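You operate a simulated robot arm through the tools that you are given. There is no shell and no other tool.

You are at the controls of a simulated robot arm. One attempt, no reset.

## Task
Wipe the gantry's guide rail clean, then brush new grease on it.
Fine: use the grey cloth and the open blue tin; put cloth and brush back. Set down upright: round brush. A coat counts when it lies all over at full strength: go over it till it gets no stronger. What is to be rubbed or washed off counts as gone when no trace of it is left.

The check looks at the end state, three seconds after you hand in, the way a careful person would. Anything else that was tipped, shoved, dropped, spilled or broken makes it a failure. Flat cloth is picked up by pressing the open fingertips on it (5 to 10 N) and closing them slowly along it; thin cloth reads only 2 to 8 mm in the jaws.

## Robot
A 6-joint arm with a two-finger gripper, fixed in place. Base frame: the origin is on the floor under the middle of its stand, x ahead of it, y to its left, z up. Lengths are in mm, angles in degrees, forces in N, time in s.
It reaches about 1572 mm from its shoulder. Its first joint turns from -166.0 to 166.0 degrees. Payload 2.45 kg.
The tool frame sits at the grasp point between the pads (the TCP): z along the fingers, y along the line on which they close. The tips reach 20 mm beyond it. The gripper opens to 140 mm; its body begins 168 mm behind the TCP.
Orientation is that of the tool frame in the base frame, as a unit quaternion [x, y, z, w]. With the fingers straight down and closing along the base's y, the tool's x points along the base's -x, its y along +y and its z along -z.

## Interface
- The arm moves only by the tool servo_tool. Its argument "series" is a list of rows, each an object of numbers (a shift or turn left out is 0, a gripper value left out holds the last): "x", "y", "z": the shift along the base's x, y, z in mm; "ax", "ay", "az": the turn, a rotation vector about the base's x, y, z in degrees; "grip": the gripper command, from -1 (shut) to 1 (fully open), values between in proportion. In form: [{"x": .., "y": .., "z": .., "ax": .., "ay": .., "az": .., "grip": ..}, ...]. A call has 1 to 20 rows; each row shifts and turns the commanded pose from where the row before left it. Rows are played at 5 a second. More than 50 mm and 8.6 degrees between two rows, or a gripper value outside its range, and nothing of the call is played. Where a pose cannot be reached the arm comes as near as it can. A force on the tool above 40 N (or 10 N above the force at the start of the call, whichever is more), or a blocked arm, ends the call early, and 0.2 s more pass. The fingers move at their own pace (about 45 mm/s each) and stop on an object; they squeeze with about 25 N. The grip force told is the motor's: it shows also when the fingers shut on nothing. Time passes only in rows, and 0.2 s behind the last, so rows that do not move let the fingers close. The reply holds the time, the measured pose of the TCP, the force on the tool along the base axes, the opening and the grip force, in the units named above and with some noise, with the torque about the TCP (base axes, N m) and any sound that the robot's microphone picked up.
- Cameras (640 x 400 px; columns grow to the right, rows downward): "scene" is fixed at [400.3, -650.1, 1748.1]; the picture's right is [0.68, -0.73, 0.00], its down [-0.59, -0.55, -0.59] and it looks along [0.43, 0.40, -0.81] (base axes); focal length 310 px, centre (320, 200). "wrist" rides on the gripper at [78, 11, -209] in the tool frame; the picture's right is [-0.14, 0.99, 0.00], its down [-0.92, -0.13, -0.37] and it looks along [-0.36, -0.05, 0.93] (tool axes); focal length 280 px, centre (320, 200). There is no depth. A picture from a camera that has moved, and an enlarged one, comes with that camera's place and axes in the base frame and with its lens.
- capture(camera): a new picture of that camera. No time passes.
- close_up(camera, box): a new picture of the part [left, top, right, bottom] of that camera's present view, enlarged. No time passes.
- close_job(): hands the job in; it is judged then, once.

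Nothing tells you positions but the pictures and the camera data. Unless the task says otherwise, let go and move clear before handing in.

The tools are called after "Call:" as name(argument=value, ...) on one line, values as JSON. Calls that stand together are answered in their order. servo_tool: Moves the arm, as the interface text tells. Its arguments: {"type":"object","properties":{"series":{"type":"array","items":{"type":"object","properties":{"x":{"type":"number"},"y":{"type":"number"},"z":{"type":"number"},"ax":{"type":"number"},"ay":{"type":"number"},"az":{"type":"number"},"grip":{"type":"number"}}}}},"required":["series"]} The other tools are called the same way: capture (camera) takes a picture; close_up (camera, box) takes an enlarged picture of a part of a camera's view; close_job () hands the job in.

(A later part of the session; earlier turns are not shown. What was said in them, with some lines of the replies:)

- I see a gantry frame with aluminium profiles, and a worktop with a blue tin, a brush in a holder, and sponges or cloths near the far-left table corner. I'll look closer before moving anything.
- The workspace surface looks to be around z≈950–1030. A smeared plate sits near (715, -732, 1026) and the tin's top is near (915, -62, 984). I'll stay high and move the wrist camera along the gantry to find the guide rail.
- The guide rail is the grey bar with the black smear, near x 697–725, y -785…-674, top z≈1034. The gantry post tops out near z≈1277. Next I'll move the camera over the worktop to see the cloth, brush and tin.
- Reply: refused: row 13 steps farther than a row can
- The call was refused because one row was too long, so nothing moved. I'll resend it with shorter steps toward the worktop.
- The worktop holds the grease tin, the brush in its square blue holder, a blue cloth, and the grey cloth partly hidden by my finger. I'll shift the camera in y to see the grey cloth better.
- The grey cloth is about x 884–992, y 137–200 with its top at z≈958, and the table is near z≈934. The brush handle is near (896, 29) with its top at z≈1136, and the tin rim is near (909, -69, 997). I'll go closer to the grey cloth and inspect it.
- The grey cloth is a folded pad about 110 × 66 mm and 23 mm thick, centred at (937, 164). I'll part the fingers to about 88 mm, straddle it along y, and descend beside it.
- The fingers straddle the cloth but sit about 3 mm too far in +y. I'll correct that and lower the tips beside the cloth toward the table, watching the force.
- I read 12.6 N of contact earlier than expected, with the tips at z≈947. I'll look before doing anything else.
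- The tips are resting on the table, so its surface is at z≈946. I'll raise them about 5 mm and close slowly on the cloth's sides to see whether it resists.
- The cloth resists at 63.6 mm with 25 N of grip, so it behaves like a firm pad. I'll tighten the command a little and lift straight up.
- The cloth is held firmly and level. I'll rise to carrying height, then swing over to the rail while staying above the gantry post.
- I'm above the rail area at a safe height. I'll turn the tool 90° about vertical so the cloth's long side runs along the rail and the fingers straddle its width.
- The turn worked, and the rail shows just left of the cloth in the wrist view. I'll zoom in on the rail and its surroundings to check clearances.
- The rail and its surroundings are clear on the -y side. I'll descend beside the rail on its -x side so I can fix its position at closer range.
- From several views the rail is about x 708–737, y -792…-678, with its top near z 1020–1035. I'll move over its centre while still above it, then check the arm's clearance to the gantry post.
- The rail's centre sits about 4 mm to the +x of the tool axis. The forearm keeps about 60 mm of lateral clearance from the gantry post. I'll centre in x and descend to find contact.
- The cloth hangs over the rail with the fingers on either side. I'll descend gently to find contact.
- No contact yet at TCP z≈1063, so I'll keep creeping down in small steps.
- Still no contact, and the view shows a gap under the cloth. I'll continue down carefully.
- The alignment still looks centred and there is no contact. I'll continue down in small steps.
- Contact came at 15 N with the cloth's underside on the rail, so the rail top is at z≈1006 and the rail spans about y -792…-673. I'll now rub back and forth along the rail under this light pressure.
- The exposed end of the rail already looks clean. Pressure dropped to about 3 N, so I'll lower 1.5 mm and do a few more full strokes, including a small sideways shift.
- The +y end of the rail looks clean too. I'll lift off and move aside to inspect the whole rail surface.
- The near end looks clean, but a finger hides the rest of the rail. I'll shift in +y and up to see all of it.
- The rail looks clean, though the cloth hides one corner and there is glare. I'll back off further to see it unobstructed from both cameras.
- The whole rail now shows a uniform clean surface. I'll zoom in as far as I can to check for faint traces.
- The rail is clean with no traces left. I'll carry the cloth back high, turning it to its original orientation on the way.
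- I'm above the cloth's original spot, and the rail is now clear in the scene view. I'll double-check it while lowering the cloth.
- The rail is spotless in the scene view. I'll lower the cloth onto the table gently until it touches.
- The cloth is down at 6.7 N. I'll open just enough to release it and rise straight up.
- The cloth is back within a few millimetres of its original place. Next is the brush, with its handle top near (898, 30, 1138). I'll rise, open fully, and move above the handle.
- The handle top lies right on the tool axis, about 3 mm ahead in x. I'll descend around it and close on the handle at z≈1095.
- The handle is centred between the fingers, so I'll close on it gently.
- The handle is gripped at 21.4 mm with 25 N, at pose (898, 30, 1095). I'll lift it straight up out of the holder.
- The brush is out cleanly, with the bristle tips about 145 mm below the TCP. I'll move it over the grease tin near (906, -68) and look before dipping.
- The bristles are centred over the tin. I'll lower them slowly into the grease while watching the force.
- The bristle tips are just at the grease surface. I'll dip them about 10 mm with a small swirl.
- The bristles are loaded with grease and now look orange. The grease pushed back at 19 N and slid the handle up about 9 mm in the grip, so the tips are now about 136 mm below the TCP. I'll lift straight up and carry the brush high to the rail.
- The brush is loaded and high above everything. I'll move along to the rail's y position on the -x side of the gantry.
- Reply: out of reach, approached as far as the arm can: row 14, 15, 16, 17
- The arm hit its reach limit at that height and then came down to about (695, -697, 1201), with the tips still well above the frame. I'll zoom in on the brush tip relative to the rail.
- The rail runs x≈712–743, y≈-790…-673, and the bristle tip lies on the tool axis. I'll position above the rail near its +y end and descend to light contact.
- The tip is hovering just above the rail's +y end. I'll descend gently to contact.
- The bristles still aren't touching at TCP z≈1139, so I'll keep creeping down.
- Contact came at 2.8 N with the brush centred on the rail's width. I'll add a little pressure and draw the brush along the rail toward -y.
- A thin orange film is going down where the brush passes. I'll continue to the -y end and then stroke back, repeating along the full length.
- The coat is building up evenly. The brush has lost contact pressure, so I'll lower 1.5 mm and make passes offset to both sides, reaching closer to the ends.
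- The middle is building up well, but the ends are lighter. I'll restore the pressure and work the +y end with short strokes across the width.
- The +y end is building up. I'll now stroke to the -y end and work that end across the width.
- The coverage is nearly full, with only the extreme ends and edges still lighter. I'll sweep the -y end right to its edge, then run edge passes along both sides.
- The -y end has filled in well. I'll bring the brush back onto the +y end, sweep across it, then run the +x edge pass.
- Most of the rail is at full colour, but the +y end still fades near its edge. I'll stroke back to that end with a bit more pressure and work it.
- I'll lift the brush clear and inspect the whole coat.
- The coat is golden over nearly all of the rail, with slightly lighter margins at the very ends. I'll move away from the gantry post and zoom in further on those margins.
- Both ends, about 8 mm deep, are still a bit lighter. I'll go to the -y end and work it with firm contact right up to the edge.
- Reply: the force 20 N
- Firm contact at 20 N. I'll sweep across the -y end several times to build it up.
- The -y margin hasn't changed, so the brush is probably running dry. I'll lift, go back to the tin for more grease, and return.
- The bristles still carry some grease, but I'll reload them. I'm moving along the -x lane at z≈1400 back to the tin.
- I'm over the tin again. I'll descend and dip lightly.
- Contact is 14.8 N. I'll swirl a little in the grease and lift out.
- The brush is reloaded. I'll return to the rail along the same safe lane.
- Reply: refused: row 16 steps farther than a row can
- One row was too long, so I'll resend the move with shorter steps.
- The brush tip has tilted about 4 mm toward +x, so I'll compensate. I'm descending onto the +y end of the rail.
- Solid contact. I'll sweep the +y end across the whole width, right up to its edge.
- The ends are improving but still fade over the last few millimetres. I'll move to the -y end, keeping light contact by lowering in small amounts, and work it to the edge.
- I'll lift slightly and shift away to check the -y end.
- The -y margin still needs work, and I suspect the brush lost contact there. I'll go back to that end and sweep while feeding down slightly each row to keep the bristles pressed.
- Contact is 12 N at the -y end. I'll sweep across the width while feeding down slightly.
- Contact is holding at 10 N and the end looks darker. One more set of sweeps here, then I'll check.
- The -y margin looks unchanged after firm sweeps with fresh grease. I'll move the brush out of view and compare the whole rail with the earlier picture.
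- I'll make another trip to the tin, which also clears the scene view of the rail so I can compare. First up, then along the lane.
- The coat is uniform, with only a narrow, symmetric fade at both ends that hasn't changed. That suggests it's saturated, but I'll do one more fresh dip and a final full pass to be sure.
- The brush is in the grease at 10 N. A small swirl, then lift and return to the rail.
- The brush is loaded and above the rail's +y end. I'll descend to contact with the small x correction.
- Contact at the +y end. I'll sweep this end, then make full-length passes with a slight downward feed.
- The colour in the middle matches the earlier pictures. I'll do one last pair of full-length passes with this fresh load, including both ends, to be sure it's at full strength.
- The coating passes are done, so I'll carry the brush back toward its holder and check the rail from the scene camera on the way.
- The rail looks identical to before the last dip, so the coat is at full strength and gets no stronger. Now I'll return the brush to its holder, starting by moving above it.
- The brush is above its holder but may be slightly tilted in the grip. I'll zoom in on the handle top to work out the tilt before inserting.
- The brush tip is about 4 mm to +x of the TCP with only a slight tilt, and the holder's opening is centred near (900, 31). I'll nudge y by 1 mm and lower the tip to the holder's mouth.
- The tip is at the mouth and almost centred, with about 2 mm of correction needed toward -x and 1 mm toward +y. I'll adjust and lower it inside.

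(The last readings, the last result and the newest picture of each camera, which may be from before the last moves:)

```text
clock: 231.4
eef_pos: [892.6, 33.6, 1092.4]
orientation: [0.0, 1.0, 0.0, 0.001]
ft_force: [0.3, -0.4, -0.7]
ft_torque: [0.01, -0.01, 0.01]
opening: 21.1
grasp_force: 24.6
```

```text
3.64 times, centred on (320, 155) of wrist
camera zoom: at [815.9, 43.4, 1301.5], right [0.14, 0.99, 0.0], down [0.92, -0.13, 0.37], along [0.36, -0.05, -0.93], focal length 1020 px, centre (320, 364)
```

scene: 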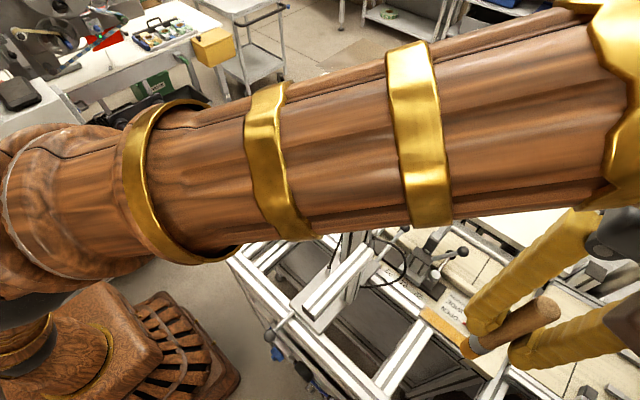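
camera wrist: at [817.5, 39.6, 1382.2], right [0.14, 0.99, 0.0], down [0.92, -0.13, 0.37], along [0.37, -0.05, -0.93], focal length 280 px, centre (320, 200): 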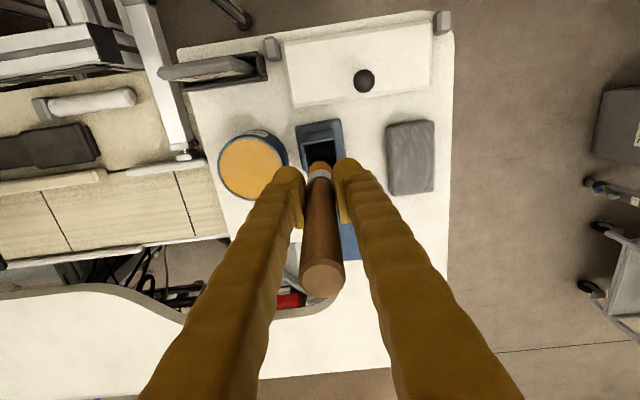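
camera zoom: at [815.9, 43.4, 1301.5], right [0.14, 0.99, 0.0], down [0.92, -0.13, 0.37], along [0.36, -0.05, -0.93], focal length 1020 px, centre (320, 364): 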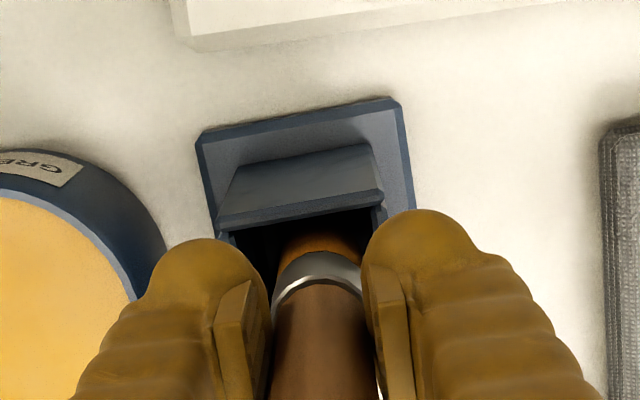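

The brush is going in cleanly with no contact force. I'll continue down.

Call:
servo_tool(series=[{"z": -8}, {"z": -8}, {"z": -8}, {}])

Call:
close_up(camera="scene", box=[240, 100, 310, 170])

Call:
close_up(camera="wrist", box=[260, 100, 380, 210])

```text
clock: 232.4
eef_pos: [895.4, 33.2, 1068.2]
orientation: [0.0, 1.0, 0.0, 0.0]
ft_force: [0.2, 1.0, -0.4]
ft_torque: [-0.03, 0.01, 0.01]
opening: 21.1
grasp_force: 24.6
```

```text
5.71 times, centred on (275, 135) of scene
camera zoom: at [400.3, -650.1, 1748.1], right [0.68, -0.73, 0.0], down [-0.59, -0.55, -0.59], along [0.43, 0.4, -0.81], focal length 1770 px, centre (577, 571)
```

zoom: 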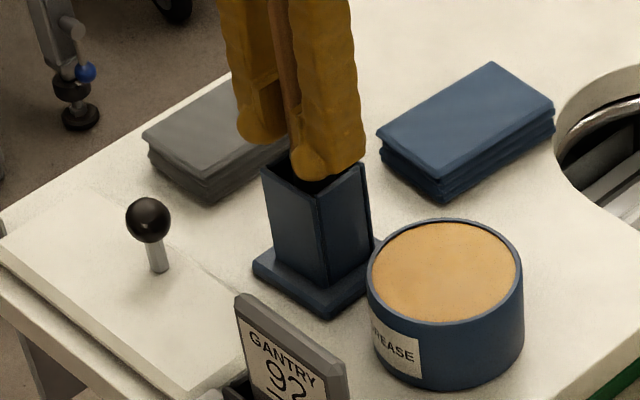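

```text
3.64 times, centred on (320, 155) of wrist
camera zoom: at [817.4, 44.2, 1277.6], right [0.14, 0.99, 0.0], down [0.92, -0.13, 0.37], along [0.37, -0.05, -0.93], focal length 1020 px, centre (320, 364)
```

zoom: 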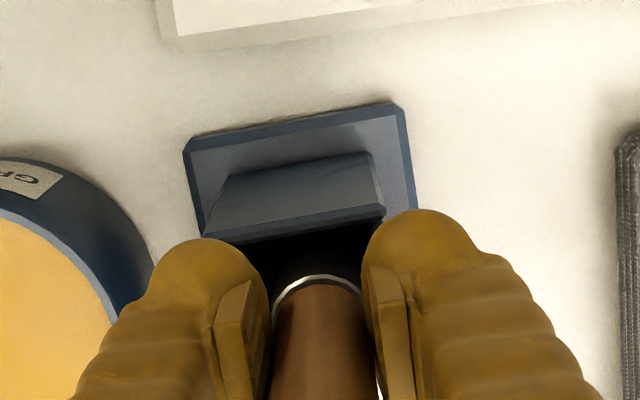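

The tip is still about 20 mm above the holder's floor, and the fingertips are about 25 mm above its rim. I'll lower in small steps while watching the force.

Call:
servo_tool(series=[{"z": -4}, {"z": -3}, {"z": -3}, {}])

Call:
servo_tool(series=[{"z": -2}, {"z": -2}, {}])

Call:
close_up(camera="scene", box=[240, 100, 310, 170])

```text
clock: 233.4
eef_pos: [894.1, 32.8, 1057.9]
orientation: [0.0, 1.0, 0.0, 0.0]
ft_force: [0.2, 0.7, -0.8]
ft_torque: [0.0, -0.01, -0.01]
opening: 21.1
grasp_force: 25.0
```

```text
clock: 234.2
eef_pos: [896.1, 31.7, 1056.0]
orientation: [0.0, 1.0, -0.001, 0.002]
ft_force: [6.8, -6.5, 31.4]
ft_torque: [-0.17, -0.11, 0.0]
opening: 21.2
grasp_force: 25.1
```

```text
5.71 times, centred on (275, 135) of scene
camera zoom: at [400.3, -650.1, 1748.1], right [0.68, -0.73, 0.0], down [-0.59, -0.55, -0.59], along [0.43, 0.4, -0.81], focal length 1770 px, centre (577, 571)
```

zoom: 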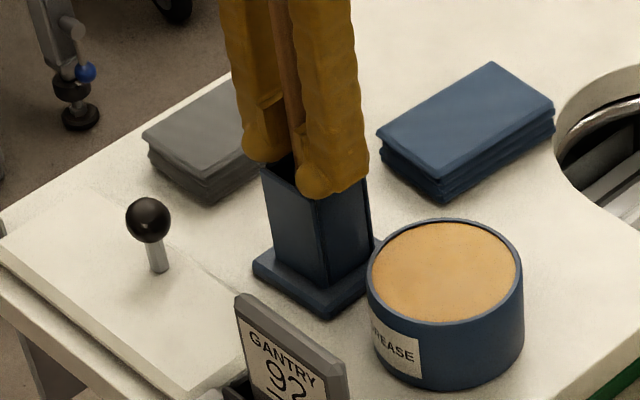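

I hit firm contact at 31 N, so I'm either seated on the floor or touching the rim. I'll back off 1.5 mm to relieve it and check.

Call:
servo_tool(series=[{"z": 1.5}, {}])

Call:
capture(camera="wrist")

Call:
close_up(camera="wrist", box=[260, 100, 380, 210])

```text
clock: 234.8
eef_pos: [894.9, 32.8, 1056.0]
orientation: [0.0, 1.0, 0.0, 0.0]
ft_force: [4.6, -10.4, 30.6]
ft_torque: [-0.26, -0.15, -0.02]
opening: 21.2
grasp_force: 25.3
```

```text
taken
camera wrist: at [817.2, 43.3, 1264.6], right [0.14, 0.99, 0.0], down [0.92, -0.13, 0.37], along [0.37, -0.05, -0.93], focal length 280 px, centre (320, 200)
```

wrist: 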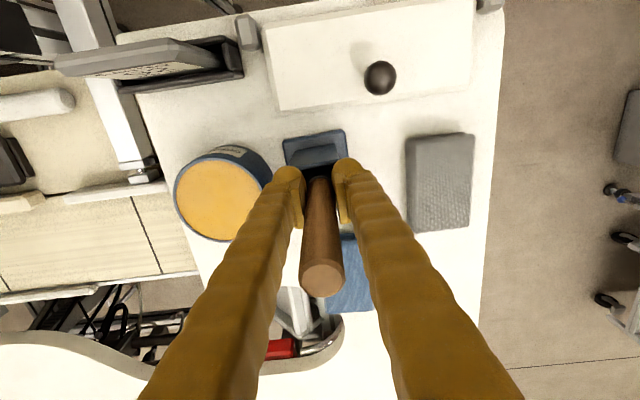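

```text
3.64 times, centred on (320, 155) of wrist
camera zoom: at [817.2, 43.3, 1264.6], right [0.14, 0.99, 0.0], down [0.92, -0.13, 0.37], along [0.37, -0.05, -0.93], focal length 1020 px, centre (320, 364)
```

zoom: 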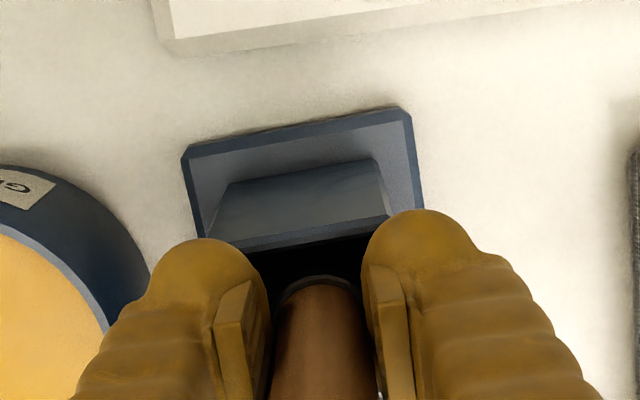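

Call:
servo_tool(series=[{"z": 1.5}, {"z": 1}, {}])

```text
clock: 235.6
eef_pos: [893.7, 33.1, 1056.1]
orientation: [0.0, 1.0, -0.001, -0.001]
ft_force: [0.8, 1.4, 5.3]
ft_torque: [0.05, -0.11, -0.03]
opening: 21.1
grasp_force: 24.6
```

The force has dropped to 5 N, the brush is seated on the holder floor, and its handle top is near its original height. I'll open slowly and then rise straight up.

Call:
servo_tool(series=[{"z": 0.5}, {"grip": -0.65}, {"grip": -0.5}, {"grip": -0.3}, {"grip": -0.1}, {"grip": 0.1}, {}, {}])

Call:
capture(camera="wrist")

Call:
close_up(camera="scene", box=[230, 80, 320, 170])

```text
clock: 237.4
eef_pos: [893.8, 32.6, 1057.0]
orientation: [0.001, 1.0, -0.001, 0.0]
ft_force: [-1.0, -0.1, 0.0]
ft_torque: [0.01, 0.04, 0.01]
opening: 77.0
grasp_force: 0.1
```

```text
taken
camera wrist: at [816.8, 43.1, 1266.2], right [0.14, 0.99, 0.0], down [0.92, -0.13, 0.37], along [0.36, -0.05, -0.93], focal length 280 px, centre (320, 200)
```

wrist: 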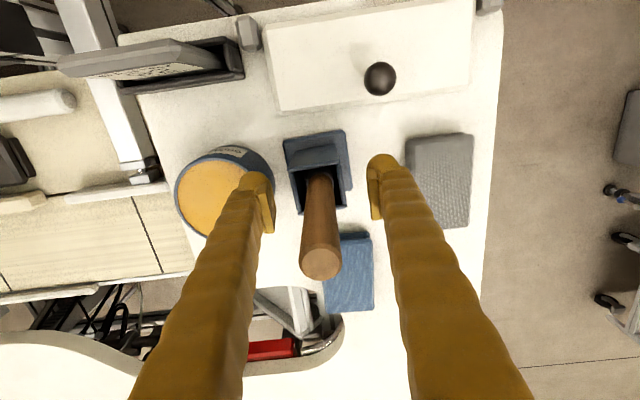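

```text
4.44 times, centred on (275, 125) of scene
camera zoom: at [400.3, -650.1, 1748.1], right [0.68, -0.73, 0.0], down [-0.59, -0.55, -0.59], along [0.43, 0.4, -0.81], focal length 1376 px, centre (520, 533)
```

zoom: 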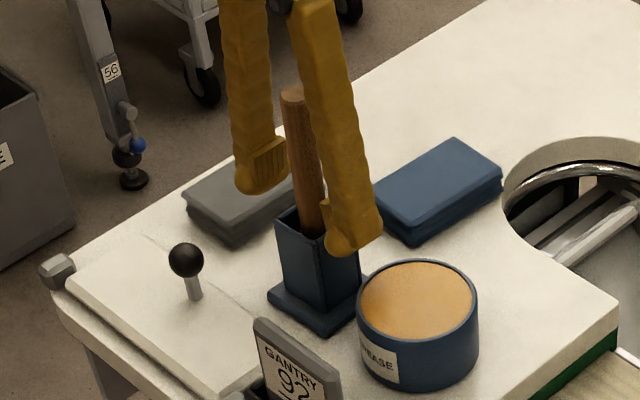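

The brush is standing in its holder. I'll rise straight up and clear, then verify everything.

Call:
servo_tool(series=[{"z": 30}, {"z": 40}, {"z": 45}, {"z": 45}, {"z": 45}, {"z": 45}, {"x": -45}, {"x": -45}, {"x": -45}, {"x": -45}, {}])

Call:
close_up(camera="scene", box=[210, 80, 350, 200])

Call:
capture(camera="scene")

Call:
capture(camera="wrist")

```text
clock: 239.8
eef_pos: [715.8, 28.2, 1305.6]
orientation: [0.0, 1.0, 0.0, 0.001]
ft_force: [-0.3, 1.1, 0.0]
ft_torque: [0.0, 0.02, 0.01]
opening: 76.9
grasp_force: 0.0
```

```text
3.33 times, centred on (280, 140) of scene
camera zoom: at [400.3, -650.1, 1748.1], right [0.68, -0.73, 0.0], down [-0.59, -0.55, -0.59], along [0.43, 0.4, -0.81], focal length 1032 px, centre (453, 400)
```

zoom: 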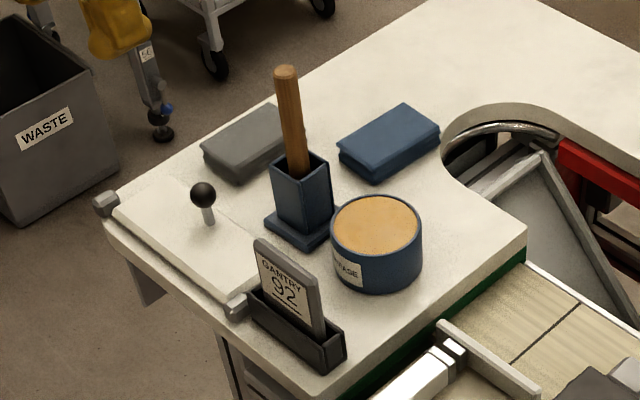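

```text
taken
```

scene: 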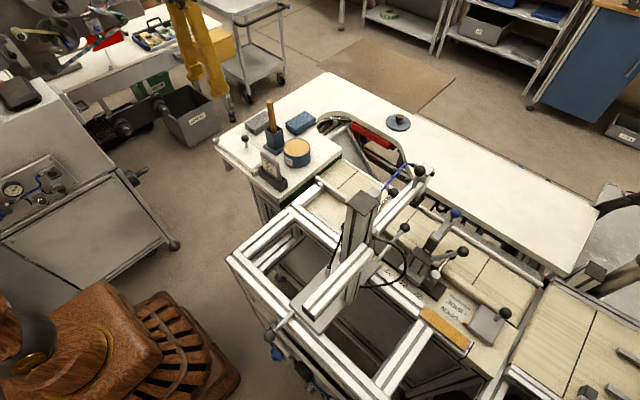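

```text
taken
camera wrist: at [639.0, 38.4, 1515.3], right [0.14, 0.99, 0.0], down [0.92, -0.13, 0.37], along [0.36, -0.05, -0.93], focal length 280 px, centre (320, 200)
```

wrist: 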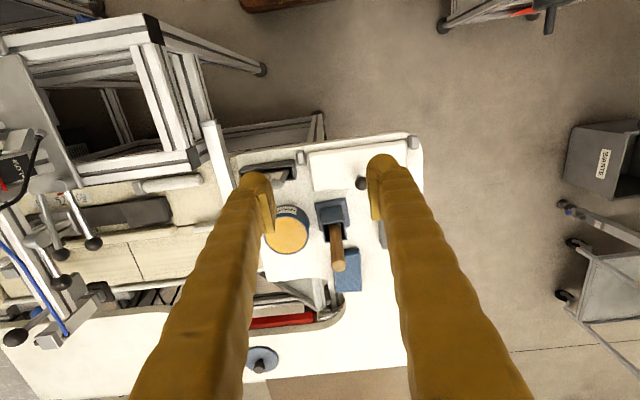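

The worktop looks exactly as it did at the start, with the brush upright in its holder and the cloth back. Before handing in, I'll inspect the ends of the coat at maximum zoom.

Call:
close_up(camera="scene", box=[424, 300, 444, 320])

Call:
close_up(camera="scene", box=[452, 330, 472, 350])

Call:
close_up(camera="scene", box=[424, 298, 474, 350])

```text
16.00 times, centred on (434, 310) of scene
camera zoom: at [400.3, -650.1, 1748.1], right [0.68, -0.73, 0.0], down [-0.59, -0.55, -0.59], along [0.43, 0.4, -0.81], focal length 4956 px, centre (-1504, -1560)
```

zoom: 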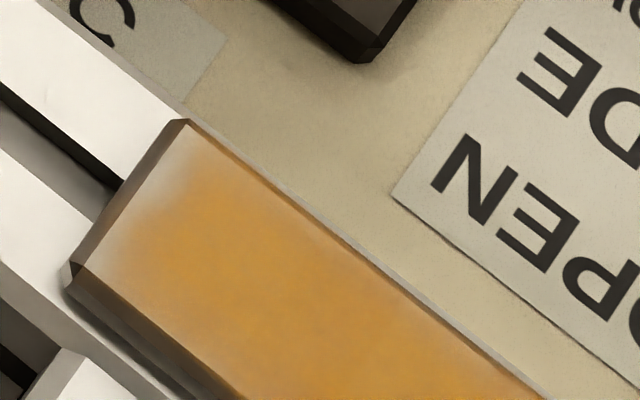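

```text
16.00 times, centred on (462, 340) of scene
camera zoom: at [400.3, -650.1, 1748.1], right [0.68, -0.73, 0.0], down [-0.59, -0.55, -0.59], along [0.43, 0.4, -0.81], focal length 4956 px, centre (-1952, -2040)
```

zoom: 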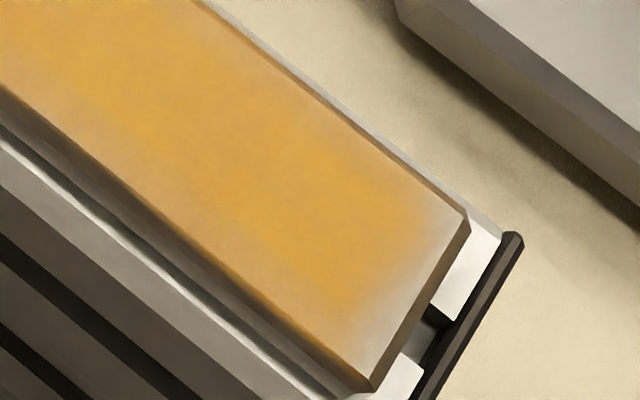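

```text
7.69 times, centred on (449, 324) of scene
camera zoom: at [400.3, -650.1, 1748.1], right [0.68, -0.73, 0.0], down [-0.59, -0.55, -0.59], along [0.43, 0.4, -0.81], focal length 2382 px, centre (-672, -754)
```

zoom: 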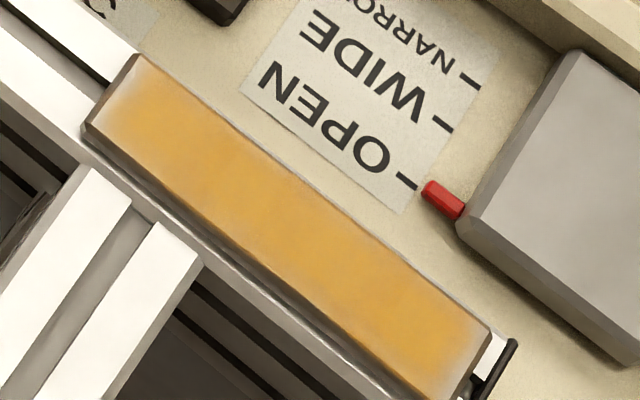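

The end fade is identical at both ends and didn't change through repeated firm sweeps with fresh grease, so I take it as the soft border of the coat, which is at full strength. The rail is clean and greased, the cloth and upright brush are back in place, and the arm is clear. I'm handing in.

Call:
close_job()

```text
The job is handed in.
```

I wiped the guide rail clean and brushed it with new grease, then handed the job in. I don't know the result of the check yet.

- **Wiping:** I rubbed the rail with the grey cloth until no trace of the black smear showed from either camera. I put the cloth back within a few millimetres of where it was.
- **Greasing:** I dipped the round brush in the blue tin three times and went over the whole rail. After the third dip the coat looked no stronger than before.
- **Doubtful spot:** about the last 5 mm at each end of the rail still looks lighter than the rest. The fade is the same at both ends and didn't change after repeated firm strokes with fresh grease. I took it to be the coat's soft edge, but I couldn't confirm that from the pictures.
- **Brush and surroundings:** the brush stands upright in its holder again, and nothing else looked moved or spilled. The gripper is empty and clear.
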